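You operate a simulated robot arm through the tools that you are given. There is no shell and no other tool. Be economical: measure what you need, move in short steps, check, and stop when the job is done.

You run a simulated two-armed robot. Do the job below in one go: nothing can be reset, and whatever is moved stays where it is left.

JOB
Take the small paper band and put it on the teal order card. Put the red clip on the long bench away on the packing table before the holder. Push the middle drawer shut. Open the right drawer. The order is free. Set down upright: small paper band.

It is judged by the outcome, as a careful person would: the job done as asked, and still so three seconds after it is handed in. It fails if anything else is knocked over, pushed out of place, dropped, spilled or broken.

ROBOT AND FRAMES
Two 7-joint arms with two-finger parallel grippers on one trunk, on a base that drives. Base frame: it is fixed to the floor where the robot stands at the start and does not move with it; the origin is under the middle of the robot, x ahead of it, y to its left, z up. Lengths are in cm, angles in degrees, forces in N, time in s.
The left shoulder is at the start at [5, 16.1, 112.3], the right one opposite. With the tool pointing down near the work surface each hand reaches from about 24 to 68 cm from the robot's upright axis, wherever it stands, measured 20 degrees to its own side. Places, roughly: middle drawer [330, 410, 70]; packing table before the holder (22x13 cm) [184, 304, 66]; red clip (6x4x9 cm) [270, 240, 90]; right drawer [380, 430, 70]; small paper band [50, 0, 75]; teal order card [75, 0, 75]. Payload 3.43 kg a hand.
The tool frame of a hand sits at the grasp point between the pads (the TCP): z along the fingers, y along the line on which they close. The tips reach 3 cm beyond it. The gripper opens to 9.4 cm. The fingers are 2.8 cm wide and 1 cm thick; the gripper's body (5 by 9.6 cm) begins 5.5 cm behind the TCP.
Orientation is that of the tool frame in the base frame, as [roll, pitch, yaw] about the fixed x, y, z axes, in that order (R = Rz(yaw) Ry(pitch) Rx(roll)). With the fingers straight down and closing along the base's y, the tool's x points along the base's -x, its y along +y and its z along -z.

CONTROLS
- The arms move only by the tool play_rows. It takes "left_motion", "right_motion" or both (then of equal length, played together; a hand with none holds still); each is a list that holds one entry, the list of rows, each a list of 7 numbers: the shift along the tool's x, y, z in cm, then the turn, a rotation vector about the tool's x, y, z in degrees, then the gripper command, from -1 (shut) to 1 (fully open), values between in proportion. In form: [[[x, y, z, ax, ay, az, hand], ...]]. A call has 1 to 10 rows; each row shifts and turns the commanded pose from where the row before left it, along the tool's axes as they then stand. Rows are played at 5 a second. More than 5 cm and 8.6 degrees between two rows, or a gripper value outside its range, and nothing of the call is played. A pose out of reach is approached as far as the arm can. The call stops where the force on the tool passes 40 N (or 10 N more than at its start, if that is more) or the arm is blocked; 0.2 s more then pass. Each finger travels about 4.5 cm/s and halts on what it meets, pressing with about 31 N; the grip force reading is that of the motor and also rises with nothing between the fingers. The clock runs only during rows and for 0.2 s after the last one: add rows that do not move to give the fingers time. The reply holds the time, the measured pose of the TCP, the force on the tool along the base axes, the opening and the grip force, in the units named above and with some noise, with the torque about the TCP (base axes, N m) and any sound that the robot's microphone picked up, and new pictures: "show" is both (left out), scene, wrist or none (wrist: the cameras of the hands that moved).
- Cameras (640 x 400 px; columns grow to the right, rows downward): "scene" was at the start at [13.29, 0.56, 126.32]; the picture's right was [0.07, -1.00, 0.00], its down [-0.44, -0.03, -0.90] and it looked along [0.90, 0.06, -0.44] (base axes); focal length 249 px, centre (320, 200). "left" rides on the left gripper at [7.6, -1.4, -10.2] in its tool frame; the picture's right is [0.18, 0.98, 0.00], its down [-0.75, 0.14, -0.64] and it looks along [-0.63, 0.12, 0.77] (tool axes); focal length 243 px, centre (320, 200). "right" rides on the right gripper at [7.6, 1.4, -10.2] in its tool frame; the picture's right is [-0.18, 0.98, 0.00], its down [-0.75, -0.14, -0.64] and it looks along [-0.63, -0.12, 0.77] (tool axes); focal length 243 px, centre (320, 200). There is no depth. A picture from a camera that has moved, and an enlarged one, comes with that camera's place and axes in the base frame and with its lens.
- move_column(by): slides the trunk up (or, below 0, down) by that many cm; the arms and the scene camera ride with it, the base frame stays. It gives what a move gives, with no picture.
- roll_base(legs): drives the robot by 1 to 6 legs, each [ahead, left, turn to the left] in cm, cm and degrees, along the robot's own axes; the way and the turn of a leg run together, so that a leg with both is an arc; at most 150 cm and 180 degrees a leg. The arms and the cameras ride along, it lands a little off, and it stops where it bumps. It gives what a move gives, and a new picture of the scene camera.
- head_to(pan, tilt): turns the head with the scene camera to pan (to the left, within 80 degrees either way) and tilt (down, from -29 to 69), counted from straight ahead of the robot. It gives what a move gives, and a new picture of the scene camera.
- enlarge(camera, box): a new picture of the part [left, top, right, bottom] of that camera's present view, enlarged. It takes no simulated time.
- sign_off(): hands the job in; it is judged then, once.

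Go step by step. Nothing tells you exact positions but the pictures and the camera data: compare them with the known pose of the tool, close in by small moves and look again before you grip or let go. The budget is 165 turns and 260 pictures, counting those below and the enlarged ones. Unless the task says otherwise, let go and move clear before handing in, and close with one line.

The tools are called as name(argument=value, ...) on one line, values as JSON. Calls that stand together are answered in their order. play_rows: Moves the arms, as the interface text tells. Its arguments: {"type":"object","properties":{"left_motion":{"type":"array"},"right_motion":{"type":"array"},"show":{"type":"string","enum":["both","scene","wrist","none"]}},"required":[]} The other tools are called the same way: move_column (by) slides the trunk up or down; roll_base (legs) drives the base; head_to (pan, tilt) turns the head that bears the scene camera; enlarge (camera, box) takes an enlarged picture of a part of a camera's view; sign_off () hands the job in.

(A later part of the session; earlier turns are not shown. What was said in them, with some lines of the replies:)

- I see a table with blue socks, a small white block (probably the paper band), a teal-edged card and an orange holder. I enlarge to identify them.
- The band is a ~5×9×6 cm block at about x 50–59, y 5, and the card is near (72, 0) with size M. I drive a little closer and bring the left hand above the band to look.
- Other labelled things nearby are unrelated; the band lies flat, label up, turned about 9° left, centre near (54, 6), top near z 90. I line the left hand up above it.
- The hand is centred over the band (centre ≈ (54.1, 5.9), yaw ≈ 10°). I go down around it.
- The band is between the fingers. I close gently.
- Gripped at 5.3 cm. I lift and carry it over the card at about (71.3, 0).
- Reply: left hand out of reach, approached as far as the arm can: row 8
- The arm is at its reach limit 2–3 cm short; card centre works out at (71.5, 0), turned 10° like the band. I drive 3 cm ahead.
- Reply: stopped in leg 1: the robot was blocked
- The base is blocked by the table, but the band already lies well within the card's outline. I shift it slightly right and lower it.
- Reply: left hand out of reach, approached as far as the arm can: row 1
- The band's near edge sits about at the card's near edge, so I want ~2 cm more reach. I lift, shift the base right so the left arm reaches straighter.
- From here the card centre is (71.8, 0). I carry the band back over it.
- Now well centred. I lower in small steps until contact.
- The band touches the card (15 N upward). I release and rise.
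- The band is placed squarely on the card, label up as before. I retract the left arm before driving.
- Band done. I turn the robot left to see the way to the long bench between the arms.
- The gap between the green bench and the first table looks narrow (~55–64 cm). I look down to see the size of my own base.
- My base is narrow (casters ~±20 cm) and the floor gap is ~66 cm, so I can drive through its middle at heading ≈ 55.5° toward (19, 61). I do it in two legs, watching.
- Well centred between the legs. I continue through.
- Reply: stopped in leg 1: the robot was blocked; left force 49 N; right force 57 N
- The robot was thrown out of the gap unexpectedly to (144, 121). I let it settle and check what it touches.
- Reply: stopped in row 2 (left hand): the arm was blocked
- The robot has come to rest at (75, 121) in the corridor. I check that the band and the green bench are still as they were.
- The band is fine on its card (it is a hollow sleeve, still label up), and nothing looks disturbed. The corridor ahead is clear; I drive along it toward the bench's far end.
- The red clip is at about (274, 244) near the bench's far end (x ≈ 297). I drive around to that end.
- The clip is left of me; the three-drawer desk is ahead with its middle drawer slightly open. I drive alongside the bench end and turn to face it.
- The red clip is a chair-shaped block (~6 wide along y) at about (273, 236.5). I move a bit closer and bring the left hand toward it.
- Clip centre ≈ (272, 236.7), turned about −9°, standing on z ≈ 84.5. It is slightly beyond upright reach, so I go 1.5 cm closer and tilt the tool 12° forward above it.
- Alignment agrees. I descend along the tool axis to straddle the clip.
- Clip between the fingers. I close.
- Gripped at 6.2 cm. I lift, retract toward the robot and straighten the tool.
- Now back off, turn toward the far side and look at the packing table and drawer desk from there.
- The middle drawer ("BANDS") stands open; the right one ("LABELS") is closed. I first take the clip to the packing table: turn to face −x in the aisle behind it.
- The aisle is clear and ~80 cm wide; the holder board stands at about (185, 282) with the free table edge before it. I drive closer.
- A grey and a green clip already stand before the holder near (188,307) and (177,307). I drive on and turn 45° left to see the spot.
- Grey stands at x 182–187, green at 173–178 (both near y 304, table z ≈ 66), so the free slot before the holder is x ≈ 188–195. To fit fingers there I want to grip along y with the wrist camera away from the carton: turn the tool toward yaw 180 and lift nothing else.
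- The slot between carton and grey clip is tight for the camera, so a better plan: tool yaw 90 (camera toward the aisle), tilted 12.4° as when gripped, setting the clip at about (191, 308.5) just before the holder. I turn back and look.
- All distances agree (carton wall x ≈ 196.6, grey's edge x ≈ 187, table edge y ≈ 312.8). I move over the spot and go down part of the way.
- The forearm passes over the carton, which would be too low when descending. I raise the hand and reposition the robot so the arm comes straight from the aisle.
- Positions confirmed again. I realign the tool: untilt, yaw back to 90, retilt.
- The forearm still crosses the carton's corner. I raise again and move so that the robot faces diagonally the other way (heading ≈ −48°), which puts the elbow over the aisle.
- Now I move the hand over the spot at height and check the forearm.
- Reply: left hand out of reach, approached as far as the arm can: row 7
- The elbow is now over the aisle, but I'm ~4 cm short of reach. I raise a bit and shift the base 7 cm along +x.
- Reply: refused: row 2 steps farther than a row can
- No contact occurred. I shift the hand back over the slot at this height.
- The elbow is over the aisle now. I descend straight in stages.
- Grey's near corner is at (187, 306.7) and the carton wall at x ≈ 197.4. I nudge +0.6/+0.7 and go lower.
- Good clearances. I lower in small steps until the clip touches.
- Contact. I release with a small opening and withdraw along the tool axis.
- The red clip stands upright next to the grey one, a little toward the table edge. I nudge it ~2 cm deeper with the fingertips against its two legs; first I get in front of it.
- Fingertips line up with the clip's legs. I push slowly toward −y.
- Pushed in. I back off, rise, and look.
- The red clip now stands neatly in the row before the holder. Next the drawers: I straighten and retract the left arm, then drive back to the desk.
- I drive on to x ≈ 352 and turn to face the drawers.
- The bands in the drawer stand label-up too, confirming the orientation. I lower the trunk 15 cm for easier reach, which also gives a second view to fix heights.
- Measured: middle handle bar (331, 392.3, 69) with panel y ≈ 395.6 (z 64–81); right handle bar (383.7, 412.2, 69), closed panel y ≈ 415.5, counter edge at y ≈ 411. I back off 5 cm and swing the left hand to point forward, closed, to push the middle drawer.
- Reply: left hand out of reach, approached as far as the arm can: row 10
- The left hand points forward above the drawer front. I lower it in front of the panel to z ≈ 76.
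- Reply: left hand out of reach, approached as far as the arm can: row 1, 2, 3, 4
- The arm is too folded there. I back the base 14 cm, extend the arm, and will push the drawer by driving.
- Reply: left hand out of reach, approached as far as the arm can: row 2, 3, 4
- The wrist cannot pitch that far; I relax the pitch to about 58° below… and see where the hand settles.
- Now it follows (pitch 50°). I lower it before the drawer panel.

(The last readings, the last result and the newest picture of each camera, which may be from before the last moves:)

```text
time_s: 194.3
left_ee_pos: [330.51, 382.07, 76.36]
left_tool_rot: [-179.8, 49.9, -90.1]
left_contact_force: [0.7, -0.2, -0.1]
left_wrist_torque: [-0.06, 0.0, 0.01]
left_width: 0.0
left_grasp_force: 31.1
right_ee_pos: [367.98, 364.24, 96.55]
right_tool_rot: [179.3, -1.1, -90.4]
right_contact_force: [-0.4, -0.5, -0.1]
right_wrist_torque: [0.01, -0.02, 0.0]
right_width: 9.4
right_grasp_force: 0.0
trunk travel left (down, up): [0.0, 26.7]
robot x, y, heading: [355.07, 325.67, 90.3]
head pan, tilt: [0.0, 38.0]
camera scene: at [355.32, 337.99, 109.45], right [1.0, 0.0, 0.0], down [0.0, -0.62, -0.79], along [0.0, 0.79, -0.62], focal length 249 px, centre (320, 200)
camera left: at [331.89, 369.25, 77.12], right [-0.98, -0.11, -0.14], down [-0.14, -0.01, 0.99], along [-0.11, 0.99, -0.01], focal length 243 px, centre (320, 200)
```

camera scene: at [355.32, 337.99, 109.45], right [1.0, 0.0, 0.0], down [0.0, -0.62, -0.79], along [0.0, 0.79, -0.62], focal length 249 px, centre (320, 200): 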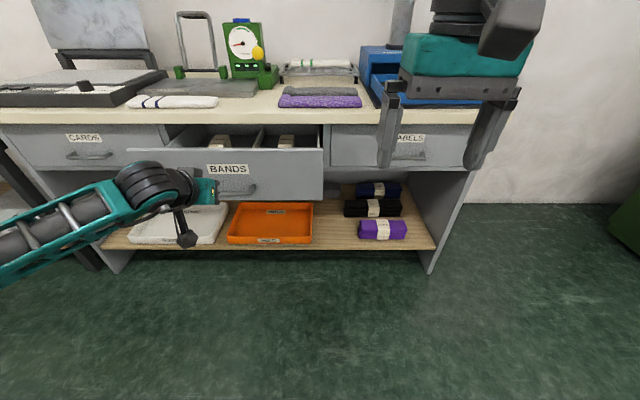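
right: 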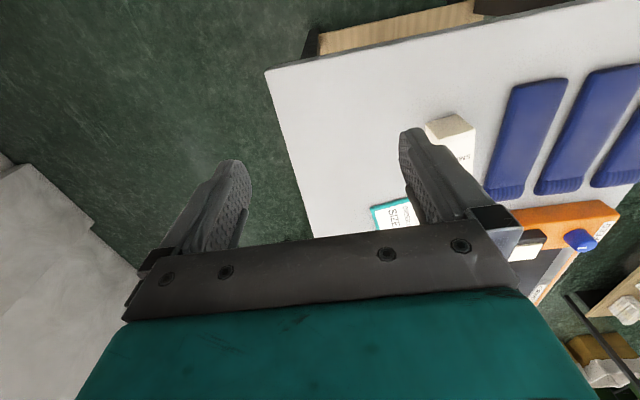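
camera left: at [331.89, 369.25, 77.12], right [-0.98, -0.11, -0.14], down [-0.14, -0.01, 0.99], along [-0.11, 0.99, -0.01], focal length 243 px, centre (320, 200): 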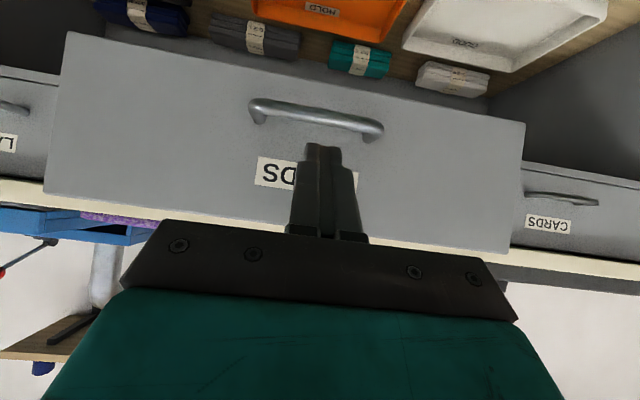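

The closed fingertips face the panel just above the handle. I drive forward 20 cm to push the drawer most of the way.

roll_base(legs=[[8, 0, 0], [6, 0, 0], [6, 0, 0]])

play_rows(left_motion=[[[0, 0, 0, 0, 0, 0, -1]]], show="wrist")

```text
time_s: 196.5
left_ee_pos: [330.3, 401.69, 76.26]
left_tool_rot: [-179.8, 50.1, -89.9]
left_contact_force: [-0.5, 0.2, 0.7]
left_wrist_torque: [0.0, -0.01, 0.0]
left_width: 0.0
left_grasp_force: 31.6
right_ee_pos: [367.79, 384.22, 96.56]
right_tool_rot: [179.3, -1.1, -90.2]
right_contact_force: [0.0, 0.5, -1.0]
right_wrist_torque: [0.03, 0.02, 0.02]
right_width: 9.42
right_grasp_force: 0.0
trunk travel left (down, up): [0.0, 26.7]
robot x, y, heading: [355.02, 345.13, 90.2]
head pan, tilt: [0.0, 38.0]
camera scene: at [355.2, 357.76, 109.45], right [1.0, 0.0, 0.0], down [0.0, -0.62, -0.79], along [0.0, 0.79, -0.62], focal length 249 px, centre (320, 200)
```

scene: 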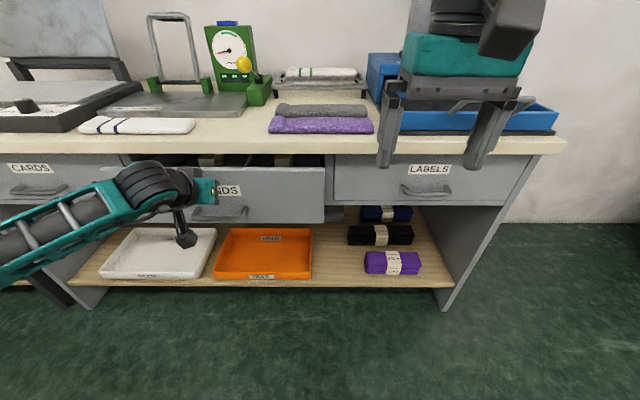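

```text
time_s: 196.9
left_ee_pos: [330.22, 401.72, 76.26]
left_tool_rot: [-179.7, 50.0, -90.0]
left_contact_force: [0.6, 0.1, 0.1]
left_wrist_torque: [0.02, -0.02, 0.0]
left_width: 0.01
left_grasp_force: 31.0
right_ee_pos: [367.77, 384.16, 96.74]
right_tool_rot: [179.3, -1.1, -90.2]
right_contact_force: [-0.7, -0.1, -0.4]
right_wrist_torque: [-0.02, 0.01, 0.01]
right_width: 9.38
right_grasp_force: 0.0
trunk travel left (down, up): [0.0, 26.7]
robot x, y, heading: [355.51, 345.25, 90.1]
head pan, tilt: [0.0, 38.0]
camera left: at [331.67, 388.94, 77.15], right [-0.98, -0.12, -0.14], down [-0.14, -0.01, 0.99], along [-0.12, 0.99, -0.01], focal length 243 px, centre (320, 200)
```

left: 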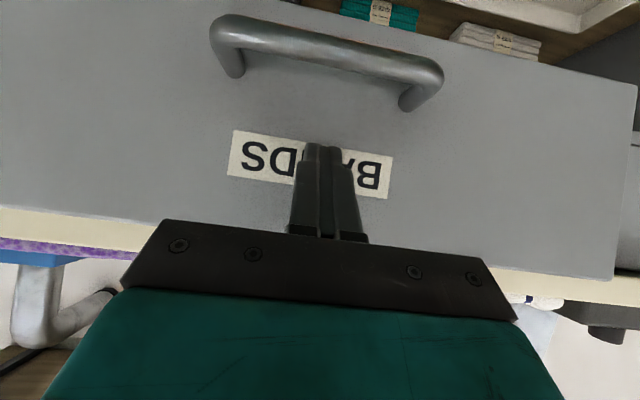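

The drawer slides in nicely. I finish the rest with the arm in small steps.

play_rows(left_motion=[[[-1.29, 0, 1.53, 0, 0, 0, -1], [-1.29, 0, 1.53, 0, 0, 0, -1], [-1.29, 0, 1.53, 0, 0, 0, -1], [-0.64, 0, 0.77, 0, 0, 0, -1], [-0.64, 0, 0.77, 0, 0, 0, -1], [-0.64, 0, 0.77, 0, 0, 0, -1], [-0.64, 0, 0.77, 0, 0, 0, -1]]])

```text
time_s: 198.5
left_ee_pos: [330.14, 411.86, 76.33]
left_tool_rot: [-179.8, 49.9, -90.0]
left_contact_force: [-0.1, -0.3, -0.5]
left_wrist_torque: [-0.01, 0.05, 0.01]
left_width: 0.0
left_grasp_force: 30.9
right_ee_pos: [367.85, 384.13, 96.68]
right_tool_rot: [179.3, -1.0, -90.2]
right_contact_force: [-0.6, 0.8, 0.7]
right_wrist_torque: [0.0, -0.04, 0.02]
right_width: 9.41
right_grasp_force: 0.0
trunk travel left (down, up): [0.0, 26.7]
robot x, y, heading: [354.83, 345.03, 90.0]
head pan, tilt: [0.0, 38.0]
camera scene: at [355.2, 357.76, 109.45], right [1.0, 0.0, 0.0], down [0.0, -0.62, -0.79], along [0.0, 0.79, -0.62], focal length 249 px, centre (320, 200)
camera left: at [331.52, 399.08, 77.16], right [-0.98, -0.12, -0.14], down [-0.14, -0.01, 0.99], along [-0.12, 0.99, -0.01], focal length 243 px, centre (320, 200)
```

scene: 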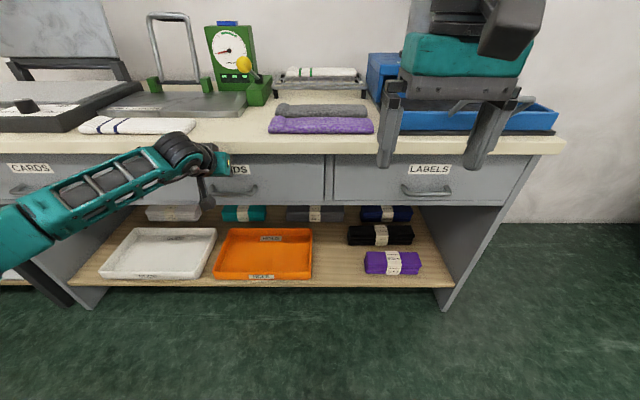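
left: 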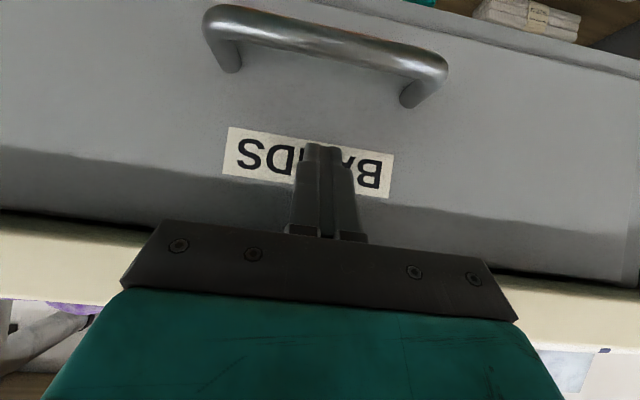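

Almost flush. I push the last bit until it resists.

play_rows(left_motion=[[[-0.26, 0, 0.31, 0, 0, 0, -1], [-0.26, 0, 0.31, 0, 0, 0, -1], [-0.26, 0, 0.31, 0, 0, 0, -1], [-0.26, 0, 0.31, 0, 0, 0, -1], [-0.26, 0, 0.31, 0, 0, 0, -1], [0, 0, 0, 0, 0, 0, -1]]])

enlarge(camera="scene", box=[180, 130, 420, 230])

```text
time_s: 199.2
left_ee_pos: [330.3, 412.28, 76.35]
left_tool_rot: [-179.9, 49.5, -89.9]
left_contact_force: [-1.2, -22.1, 9.2]
left_wrist_torque: [0.08, 0.16, 0.0]
left_width: 0.0
left_grasp_force: 31.2
right_ee_pos: [367.72, 383.95, 96.82]
right_tool_rot: [179.4, -0.9, -90.1]
right_contact_force: [-1.3, 0.4, 0.6]
right_wrist_torque: [-0.01, 0.0, -0.03]
right_width: 9.4
right_grasp_force: 0.0
trunk travel left (down, up): [0.0, 26.7]
robot x, y, heading: [355.07, 345.17, 90.4]
head pan, tilt: [0.0, 38.0]
stopped in row 3 (left hand): the force on the tool passed its limit (the readings are from after the stop); the commanded pose is now the measured one
camera scene: at [355.19, 357.45, 109.5], right [1.0, 0.01, 0.0], down [0.0, -0.61, -0.79], along [-0.01, 0.79, -0.61], focal length 249 px, centre (320, 200)
camera left: at [331.61, 399.54, 77.26], right [-0.98, -0.12, -0.14], down [-0.14, 0.0, 0.99], along [-0.12, 0.99, -0.02], focal length 243 px, centre (320, 200)
```

scene: 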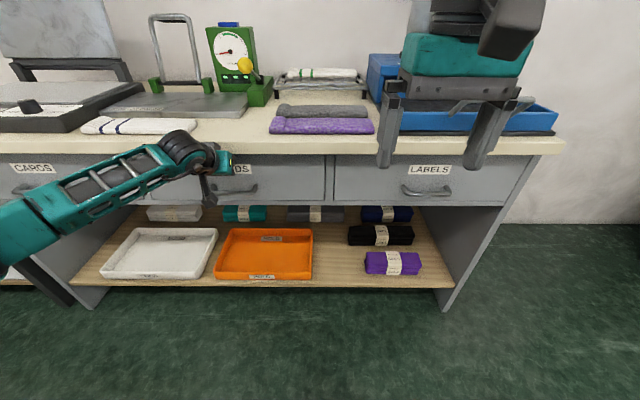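
left: 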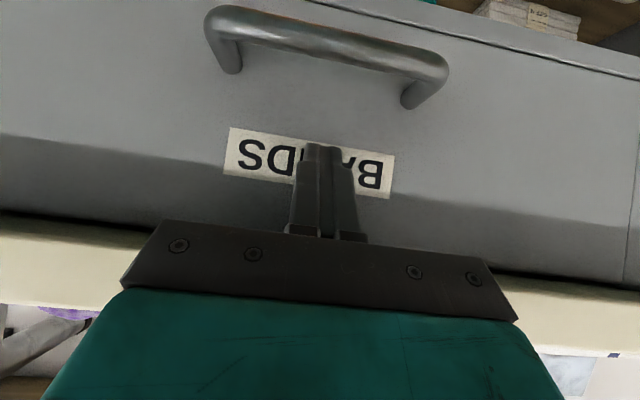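

```text
2.67 times, centred on (300, 180) of scene
camera zoom: at [355.19, 357.45, 109.5], right [1.0, 0.01, 0.0], down [0.0, -0.61, -0.79], along [-0.01, 0.79, -0.61], focal length 664 px, centre (373, 253)
```

zoom: 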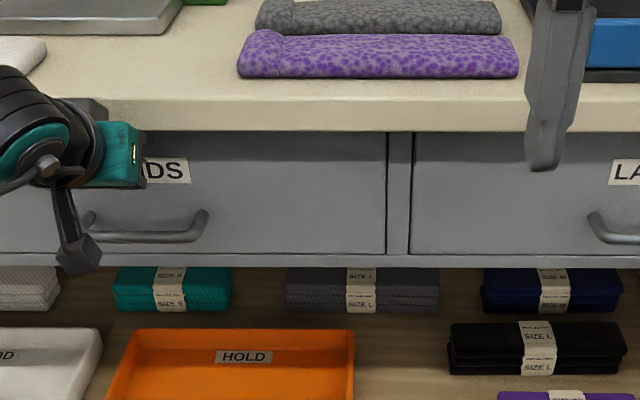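

The middle drawer is shut flush. I retreat the left hand and turn the right gripper by 90° so it can pinch the right handle's bar.

play_rows(left_motion=[[[1.6, 0, -1.9, 0, 0, 0, -1], [2.5, 0, -3.0, 0, 0, 0, -1], [2.5, 0, -3.0, 0, 0, 0, -1], [2.5, 0, -3.0, 0, 0, 0, -1], [0, 0, 0, 0, 0, 0, -1], [0, 0, 0, 0, 0, 0, -1], [0, 0, 0, 0, 0, 0, -1], [0, 0, 0, 0, 0, 0, -1], [0, 0, 0, 0, 0, 0, -1], [0, 0, 0, 0, 0, 0, -1]]], right_motion=[[[0, 0, 0, 0, 0, 8.5, 0.5], [0, 0, 0, 0, 0, 8.5, 0], [0, 0, 0, 0, 0, 8.5, -0.3], [0, 0, 0, 0, 0, 8.5, -0.3], [0, 0, 0, 0, 0, 8.5, -0.3], [0, 0, 0, 0, 0, 8.5, -0.3], [0, 0, 0, 0, 0, 8.5, -0.3], [0, 0, 0, 0, 0, 8.5, -0.3], [0, 0, 0, 0, 0, 8.5, -0.3], [0, 0, 0, 0, 0, 8.5, -0.3]]], show="none")

play_rows(right_motion=[[[0, 0, 0, 0, 0, 4.5, -0.3], [0, 0, 0, -8.4, 0, 0, -0.3], [0, 0, 0, -8.4, 0, 0, -0.3], [0, 0, 0, -8.4, 0, 0, -0.3], [0, 0, 0, -8.4, 0, 0, -0.3], [0, 0, 0, -8.4, 0, 0, -0.3], [0, 0, 0, -8, 0, 0, -0.3], [0, 0, 0, 0, 0, 0, -0.3]]])

```text
time_s: 201.4
left_ee_pos: [329.92, 398.48, 76.12]
left_tool_rot: [-179.9, 49.3, -89.8]
left_contact_force: [-0.5, 0.3, -0.1]
left_wrist_torque: [0.03, -0.01, 0.02]
left_width: 0.0
left_grasp_force: 31.0
right_ee_pos: [367.62, 383.98, 96.71]
right_tool_rot: [-179.0, -0.8, -175.3]
right_contact_force: [-0.2, 0.7, 0.5]
right_wrist_torque: [0.0, -0.03, -0.03]
right_width: 3.31
right_grasp_force: 0.0
trunk travel left (down, up): [0.0, 26.7]
robot x, y, heading: [355.02, 345.6, 90.7]
head pan, tilt: [0.0, 38.0]
```

```text
time_s: 203.2
left_ee_pos: [330.1, 398.55, 76.06]
left_tool_rot: [-179.9, 49.4, -89.9]
left_contact_force: [-0.6, 0.3, 0.2]
left_wrist_torque: [-0.02, -0.01, 0.02]
left_width: 0.01
left_grasp_force: 30.8
right_ee_pos: [367.62, 384.07, 96.8]
right_tool_rot: [130.8, -0.8, -179.7]
right_contact_force: [-0.1, -0.7, -1.1]
right_wrist_torque: [-0.02, 0.03, 0.05]
right_width: 3.3
right_grasp_force: 0.0
trunk travel left (down, up): [0.0, 26.7]
robot x, y, heading: [354.71, 345.16, 90.1]
head pan, tilt: [0.0, 38.0]
camera scene: at [355.17, 357.69, 109.45], right [1.0, 0.01, 0.0], down [0.0, -0.62, -0.79], along [0.0, 0.79, -0.62], focal length 249 px, centre (320, 200)
camera right: at [360.15, 377.24, 104.6], right [0.19, 0.65, 0.74], down [0.76, -0.57, 0.3], along [0.62, 0.51, -0.6], focal length 243 px, centre (320, 200)
```

scene: 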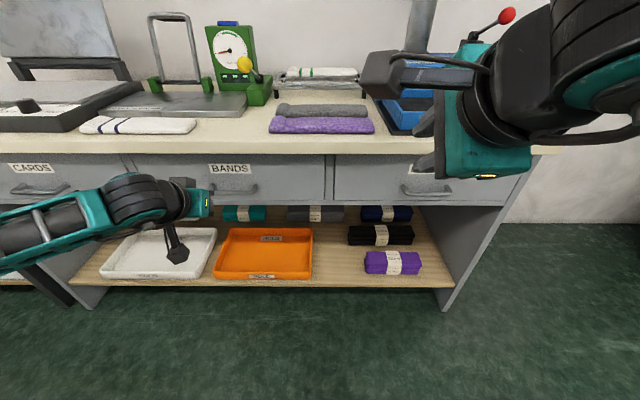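
right: 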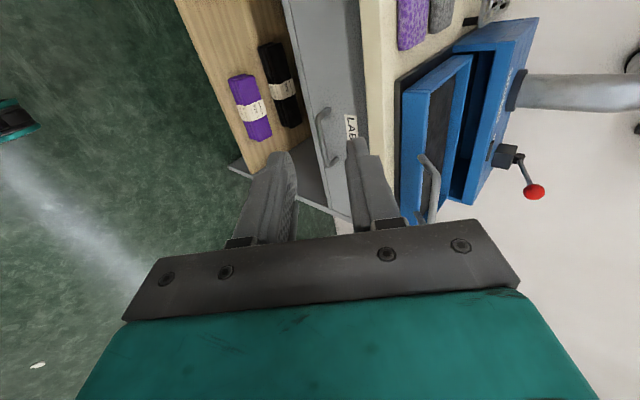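

Right hand is tilted and ready. I approach to 8 cm before the handle bar at (383.7, 412.2, 69).

play_rows(right_motion=[[[-2.0, -0.34, 3.76, 0, 0, 0, -0.3], [-2.0, -0.34, 3.76, 0, 0, 0, -0.3], [-2.0, -0.34, 3.76, 0, 0, 0, -0.3], [-2.0, -0.34, 3.76, 0, 0, 0, -0.3], [-2.0, -0.34, 3.76, 0, 0, 0, -0.3], [-2.0, -0.34, 3.76, 0, 0, 0, -0.3], [-2.0, -0.34, 3.76, 0, 0, 0, -0.3], [-2.0, -0.34, 3.76, 0, 0, 0, -0.3], [0, 0, 0, 0, 0, 0, -0.3]]])

enlarge(camera="scene", box=[340, 140, 560, 260])

```text
time_s: 205.2
left_ee_pos: [330.07, 398.37, 76.03]
left_tool_rot: [-180.0, 49.4, -89.9]
left_contact_force: [1.1, 0.1, 0.4]
left_wrist_torque: [0.02, 0.03, 0.0]
left_width: 0.0
left_grasp_force: 30.8
right_ee_pos: [383.47, 405.17, 74.54]
right_tool_rot: [131.0, -0.7, -179.7]
right_contact_force: [0.6, 0.4, -0.4]
right_wrist_torque: [0.02, -0.02, 0.01]
right_width: 3.3
right_grasp_force: 0.1
trunk travel left (down, up): [0.0, 26.7]
robot x, y, heading: [355.09, 345.03, 90.4]
head pan, tilt: [0.0, 38.0]
camera scene: at [355.18, 357.7, 109.45], right [1.0, 0.01, 0.0], down [0.0, -0.62, -0.79], along [0.0, 0.79, -0.62], focal length 249 px, centre (320, 200)
camera right: at [376.02, 398.47, 82.51], right [0.19, 0.65, 0.74], down [0.76, -0.57, 0.31], along [0.62, 0.5, -0.6], focal length 243 px, centre (320, 200)
```

scene: 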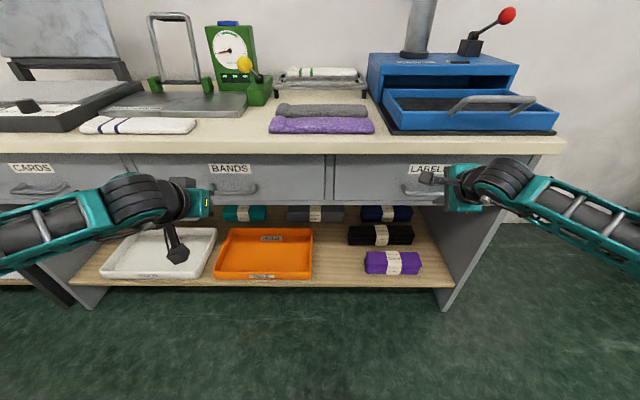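
right: 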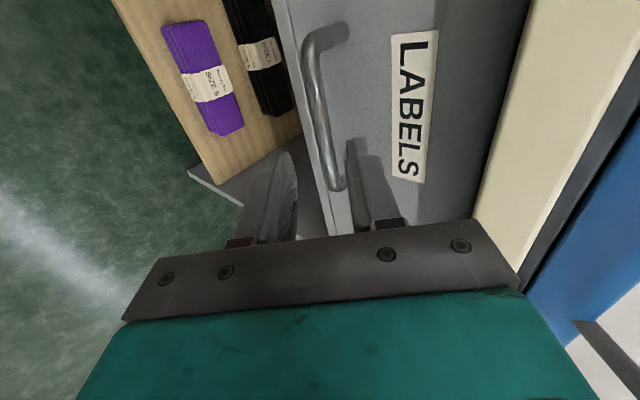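

```text
2.91 times, centred on (450, 200) of scene
camera zoom: at [355.18, 357.7, 109.45], right [1.0, 0.01, 0.0], down [0.0, -0.62, -0.79], along [0.0, 0.79, -0.62], focal length 724 px, centre (-58, 200)
```

zoom: 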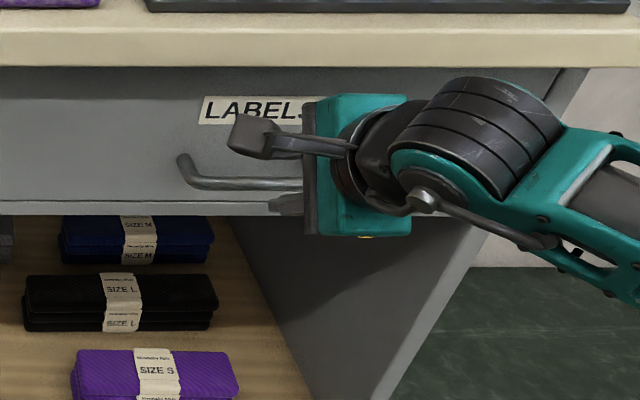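

The bar (y 412.2, z 68.9, x 377–391) lines up between the fingers. I move in 5 cm and look.

play_rows(right_motion=[[[0, 0.15, 2.5, 0, 0, 0, -0.3], [0, 0.15, 2.5, 0, 0, 0, -0.3], [0, 0, 0, 0, 0, 0, -0.3]]], show="wrist")

```text
time_s: 206.0
left_ee_pos: [330.07, 398.43, 76.03]
left_tool_rot: [-179.9, 49.4, -90.0]
left_contact_force: [0.2, 0.1, 0.2]
left_wrist_torque: [-0.02, -0.01, 0.02]
left_width: 0.0
left_grasp_force: 30.6
right_ee_pos: [383.21, 409.24, 71.4]
right_tool_rot: [131.0, -0.7, -179.7]
right_contact_force: [0.4, -0.6, 0.3]
right_wrist_torque: [-0.03, 0.01, -0.03]
right_width: 3.32
right_grasp_force: 0.0
trunk travel left (down, up): [0.0, 26.7]
robot x, y, heading: [354.96, 345.03, 90.6]
head pan, tilt: [0.0, 38.0]
camera right: at [375.65, 402.51, 79.53], right [0.19, 0.65, 0.74], down [0.76, -0.57, 0.31], along [0.62, 0.5, -0.6], focal length 243 px, centre (320, 200)
```

right: 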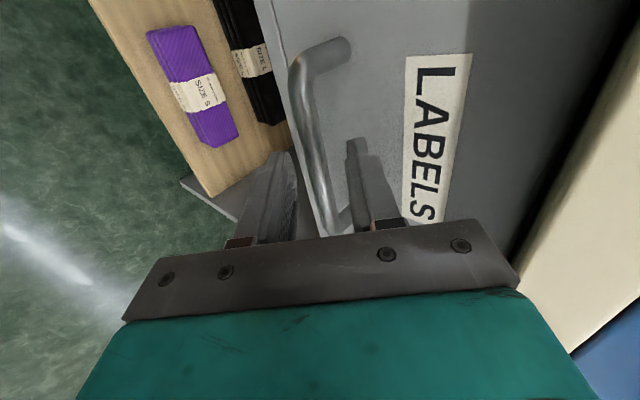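

Centered. I advance 2.3 cm and close on the bar.

play_rows(right_motion=[[[0, 0, 1.3, 0, 0, 0, -0.3], [0, 0, 1.0, 0, 0, 0, -0.3], [0, 0, 0, 0, 0, 0, -0.6], [0, 0, 0, 0, 0, 0, -1], [0, 0, 0, 0, 0, 0, -1], [0, 0, 0, 0, 0, 0, -1]]], show="wrist")

```text
time_s: 207.4
left_ee_pos: [330.07, 398.51, 76.1]
left_tool_rot: [-179.9, 49.4, -89.9]
left_contact_force: [-0.5, 0.2, -0.6]
left_wrist_torque: [0.0, -0.01, 0.01]
left_width: 0.0
left_grasp_force: 30.9
right_ee_pos: [383.41, 410.79, 69.88]
right_tool_rot: [131.3, -0.8, -179.7]
right_contact_force: [-0.4, -13.3, -7.6]
right_wrist_torque: [-0.15, 0.0, -0.25]
right_width: 1.38
right_grasp_force: 45.1
trunk travel left (down, up): [0.0, 26.7]
robot x, y, heading: [355.14, 345.32, 90.6]
head pan, tilt: [0.0, 38.0]
camera right: at [375.85, 404.15, 77.87], right [0.19, 0.65, 0.74], down [0.76, -0.57, 0.31], along [0.62, 0.5, -0.6], focal length 243 px, centre (320, 200)
```

right: 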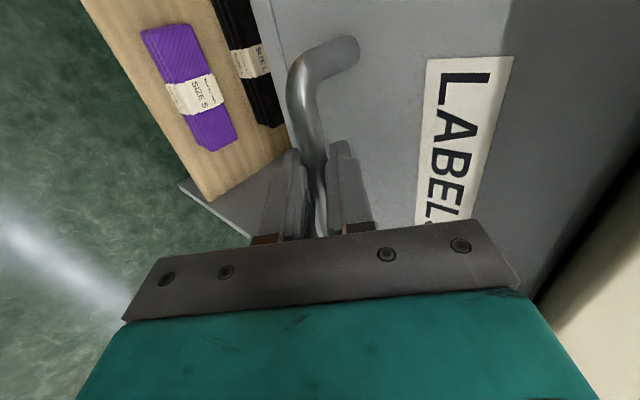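

Bar gripped. I pull straight out in small steps.

play_rows(right_motion=[[[0, -0.33, -0.38, 0, 0, 0, -1], [0, -0.66, -0.75, 0, 0, 0, -1], [0, -0.98, -1.13, 0, 0, 0, -1], [0, -0.98, -1.13, 0, 0, 0, -1], [0, -0.98, -1.13, 0, 0, 0, -1], [0, 0, 0, 0, 0, 0, -1]]])

```text
time_s: 208.8
left_ee_pos: [330.08, 398.51, 76.1]
left_tool_rot: [180.0, 49.3, -89.9]
left_contact_force: [-0.6, -0.1, -0.4]
left_wrist_torque: [-0.02, -0.02, 0.02]
left_width: 0.0
left_grasp_force: 30.9
right_ee_pos: [383.39, 404.71, 69.88]
right_tool_rot: [131.2, -0.7, -179.9]
right_contact_force: [4.5, -0.5, -10.1]
right_wrist_torque: [-0.12, 0.03, -0.16]
right_width: 1.35
right_grasp_force: 45.0
trunk travel left (down, up): [0.0, 26.7]
robot x, y, heading: [354.96, 345.23, 90.2]
head pan, tilt: [0.0, 38.0]
camera scene: at [355.24, 357.76, 109.44], right [1.0, 0.01, 0.0], down [0.0, -0.62, -0.79], along [-0.01, 0.79, -0.62], focal length 249 px, centre (320, 200)
camera right: at [375.85, 397.99, 77.86], right [0.19, 0.65, 0.74], down [0.76, -0.57, 0.31], along [0.62, 0.5, -0.6], focal length 243 px, centre (320, 200)
```

scene: 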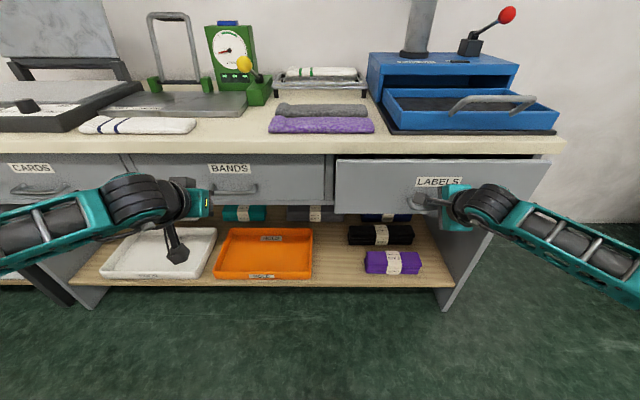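
right: 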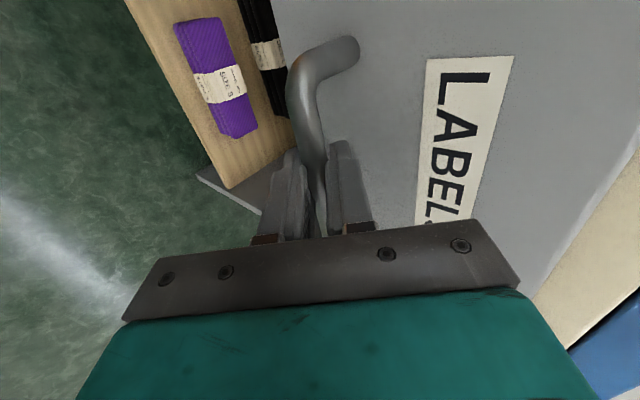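

The drawer opens easily. I keep pulling.

play_rows(right_motion=[[[0, -0.98, -1.13, 0, 0, 0, -1], [0, -0.98, -1.13, 0, 0, 0, -1], [0, -0.98, -1.13, 0, 0, 0, -1], [0, -0.98, -1.13, 0, 0, 0, -1], [0, -0.98, -1.13, 0, 0, 0, -1], [0, -0.98, -1.13, 0, 0, 0, -1], [0, 0, 0, 0, 0, 0, -1]]], show="scene")

```text
time_s: 210.4
left_ee_pos: [330.14, 398.52, 76.04]
left_tool_rot: [-179.9, 49.2, -90.0]
left_contact_force: [0.8, 0.0, -0.5]
left_wrist_torque: [0.0, 0.0, 0.01]
left_width: 0.0
left_grasp_force: 31.1
right_ee_pos: [383.36, 395.88, 69.87]
right_tool_rot: [131.3, -0.8, -179.6]
right_contact_force: [4.5, -1.9, -21.4]
right_wrist_torque: [-0.2, -0.09, -0.31]
right_width: 1.36
right_grasp_force: 45.0
trunk travel left (down, up): [0.0, 26.7]
robot x, y, heading: [355.05, 344.93, 90.3]
head pan, tilt: [0.0, 38.0]
camera scene: at [355.28, 357.83, 109.42], right [1.0, 0.01, 0.0], down [0.0, -0.62, -0.79], along [-0.01, 0.79, -0.62], focal length 249 px, centre (320, 200)
```

scene: 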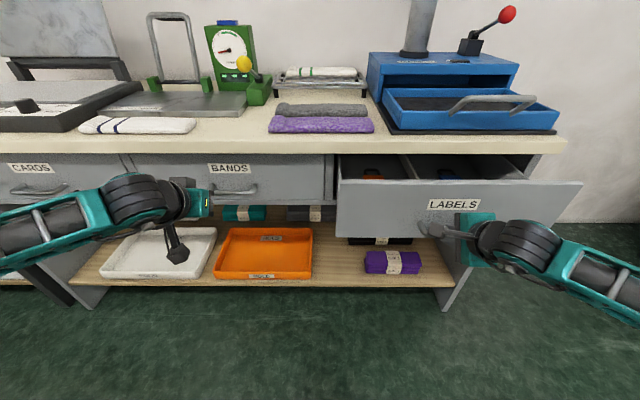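

15 cm open. I pull ~4.5 cm more, easing slightly downward to relax the vertical strain.

play_rows(right_motion=[[[0, -1.08, -1.05, 0, 0, 0, -1], [0, -1.08, -1.05, 0, 0, 0, -1], [0, -1.05, -1.07, 0, 0, 0, -1], [0, 0, 0, 0, 0, 0, -1]]], show="scene")

```text
time_s: 211.4
left_ee_pos: [330.08, 398.48, 76.08]
left_tool_rot: [180.0, 49.3, -90.0]
left_contact_force: [-0.3, -0.3, 0.7]
left_wrist_torque: [-0.02, 0.04, 0.01]
left_width: 0.0
left_grasp_force: 30.4
right_ee_pos: [383.33, 391.19, 69.9]
right_tool_rot: [131.1, -0.8, -179.7]
right_contact_force: [3.2, -0.3, -13.9]
right_wrist_torque: [-0.11, 0.04, -0.18]
right_width: 1.37
right_grasp_force: 44.9
trunk travel left (down, up): [0.0, 26.7]
robot x, y, heading: [355.04, 344.87, 90.3]
head pan, tilt: [0.0, 38.0]
camera scene: at [355.24, 357.78, 109.44], right [1.0, 0.01, 0.0], down [0.0, -0.62, -0.79], along [-0.01, 0.79, -0.62], focal length 249 px, centre (320, 200)
```

scene: 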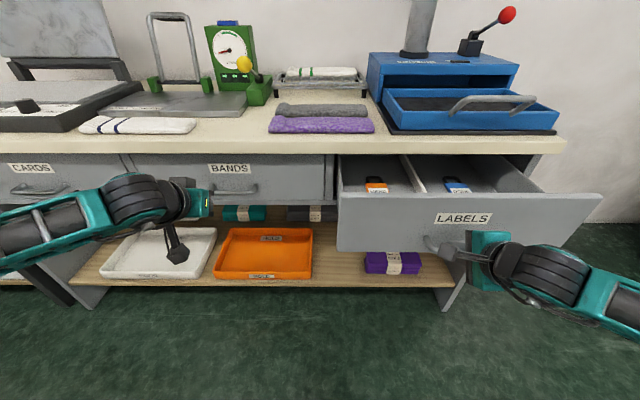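

play_rows(right_motion=[[[0, -0.7, -0.72, 0, 0, 0, -1], [0, -0.7, -0.72, 0, 0, 0, -1], [0, -0.7, -0.72, 0, 0, 0, -1], [0, 0, 0, 0, 0, 0, -1]]], show="scene")

```text
time_s: 212.4
left_ee_pos: [330.28, 398.4, 76.11]
left_tool_rot: [-179.9, 49.4, -89.8]
left_contact_force: [-0.1, -0.2, -0.3]
left_wrist_torque: [0.01, -0.02, 0.0]
left_width: 0.01
left_grasp_force: 30.6
right_ee_pos: [383.39, 388.22, 69.83]
right_tool_rot: [130.6, -0.7, -179.6]
right_contact_force: [6.7, -0.3, 2.8]
right_wrist_torque: [0.01, -0.26, -0.82]
right_width: 1.35
right_grasp_force: 45.0
trunk travel left (down, up): [0.0, 26.7]
robot x, y, heading: [355.19, 345.26, 90.3]
head pan, tilt: [0.0, 38.0]
camera scene: at [355.2, 357.68, 109.47], right [1.0, 0.01, 0.0], down [0.0, -0.62, -0.79], along [-0.01, 0.79, -0.62], focal length 249 px, centre (320, 200)
```

scene: 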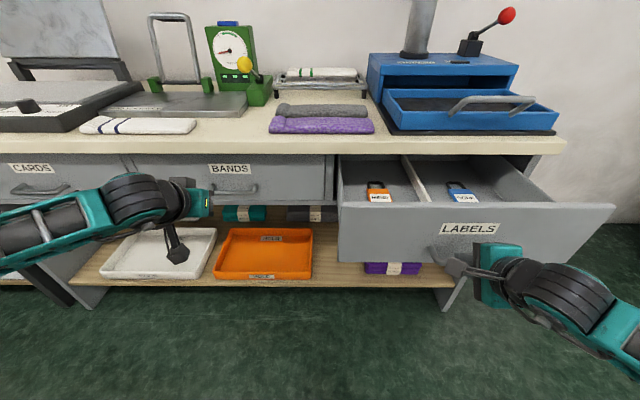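

The right drawer is open ~22 cm. I release the bar and withdraw along the tool axis.

play_rows(right_motion=[[[0, 0, 0, 0, 0, 0, -0.6], [0, 0, 0, 0, 0, 0, -0.35], [0, 0, 0, 0, 0, 0, -0.35], [0, 0, -1.5, 0, 0, 0, -0.35], [0, 0, -3, 0, 0, 0, -0.35], [0, 0, -3, 0, 0, 0, -0.35], [0, 0, -3, 0, 0, 0, -0.35]]])

```text
time_s: 214.0
left_ee_pos: [329.96, 398.4, 76.11]
left_tool_rot: [-179.8, 49.5, -89.9]
left_contact_force: [-0.3, 0.9, 0.8]
left_wrist_torque: [-0.02, 0.0, 0.0]
left_width: 0.0
left_grasp_force: 30.9
right_ee_pos: [384.59, 383.42, 75.0]
right_tool_rot: [131.1, -0.9, -179.7]
right_contact_force: [-0.8, 0.1, -0.3]
right_wrist_torque: [0.0, 0.03, 0.0]
right_width: 3.02
right_grasp_force: 0.0
right hand out of reach, approached as far as the arm can: row 6, 7
trunk travel left (down, up): [0.0, 26.7]
robot x, y, heading: [355.37, 344.9, 90.5]
head pan, tilt: [0.0, 38.0]
camera scene: at [355.17, 357.69, 109.45], right [1.0, 0.01, 0.0], down [0.0, -0.62, -0.79], along [0.0, 0.79, -0.62], focal length 249 px, centre (320, 200)
camera right: at [377.06, 376.61, 82.98], right [0.19, 0.65, 0.74], down [0.76, -0.57, 0.31], along [0.62, 0.5, -0.6], focal length 243 px, centre (320, 200)
```

scene: 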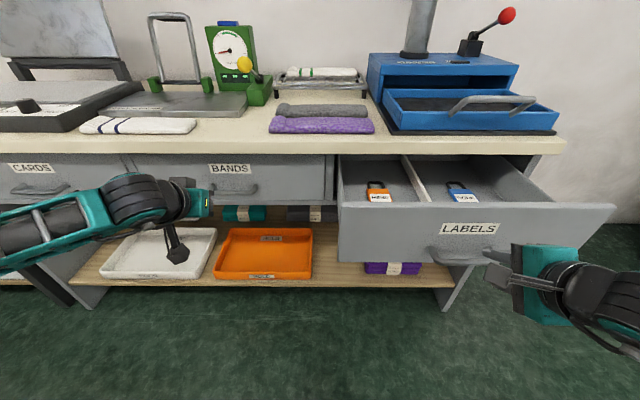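
right: 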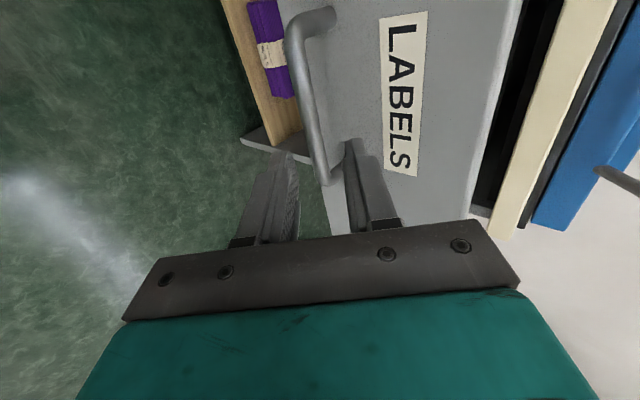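

Clear of the handle. I back the robot away and take a last look.

roll_base(legs=[[-22, 0, 0]])

enlarge(camera="scene", box=[140, 80, 560, 300])

```text
time_s: 215.7
left_ee_pos: [330.24, 376.68, 76.13]
left_tool_rot: [-179.9, 49.5, -89.9]
left_contact_force: [-0.1, 0.9, 0.5]
left_wrist_torque: [-0.02, -0.03, -0.02]
left_width: 0.01
left_grasp_force: 31.0
right_ee_pos: [384.82, 361.35, 74.98]
right_tool_rot: [131.0, -0.7, -179.8]
right_contact_force: [-0.9, -0.1, 0.1]
right_wrist_torque: [-0.01, -0.03, 0.03]
right_width: 3.07
right_grasp_force: 0.0
trunk travel left (down, up): [0.0, 26.7]
robot x, y, heading: [355.13, 323.16, 90.4]
head pan, tilt: [0.0, 38.0]
camera scene: at [355.31, 335.65, 109.45], right [1.0, 0.0, 0.0], down [0.0, -0.62, -0.79], along [0.0, 0.79, -0.62], focal length 249 px, centre (320, 200)
```

scene: 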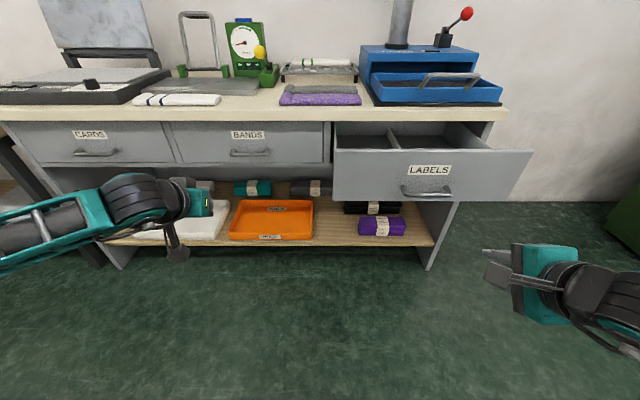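

```text
1.52 times, centred on (350, 190) of scene
camera zoom: at [355.31, 335.65, 109.45], right [1.0, 0.0, 0.0], down [0.0, -0.62, -0.79], along [0.0, 0.79, -0.62], focal length 379 px, centre (274, 215)
```

zoom: 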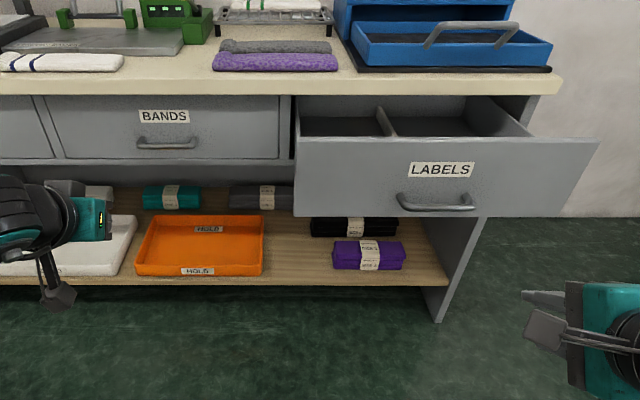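

The middle drawer is shut, the right drawer is open, the clip stands before the holder and the band stands on the card; both hands are clear, so I hand in.

sign_off()

```text
The job is handed in.
```

All four parts are done: the small paper band is upright on the teal card, the red clip stands on the packing table before the holder, the middle drawer is shut and the right drawer is open about 22 cm. One mishap: early on, driving through the narrow gap by the green bench, the base was blocked and thrown across the aisle, with about 50 N on the hands. The band and the first table looked undisturbed in the pictures afterwards, but I didn't check everything along its path.
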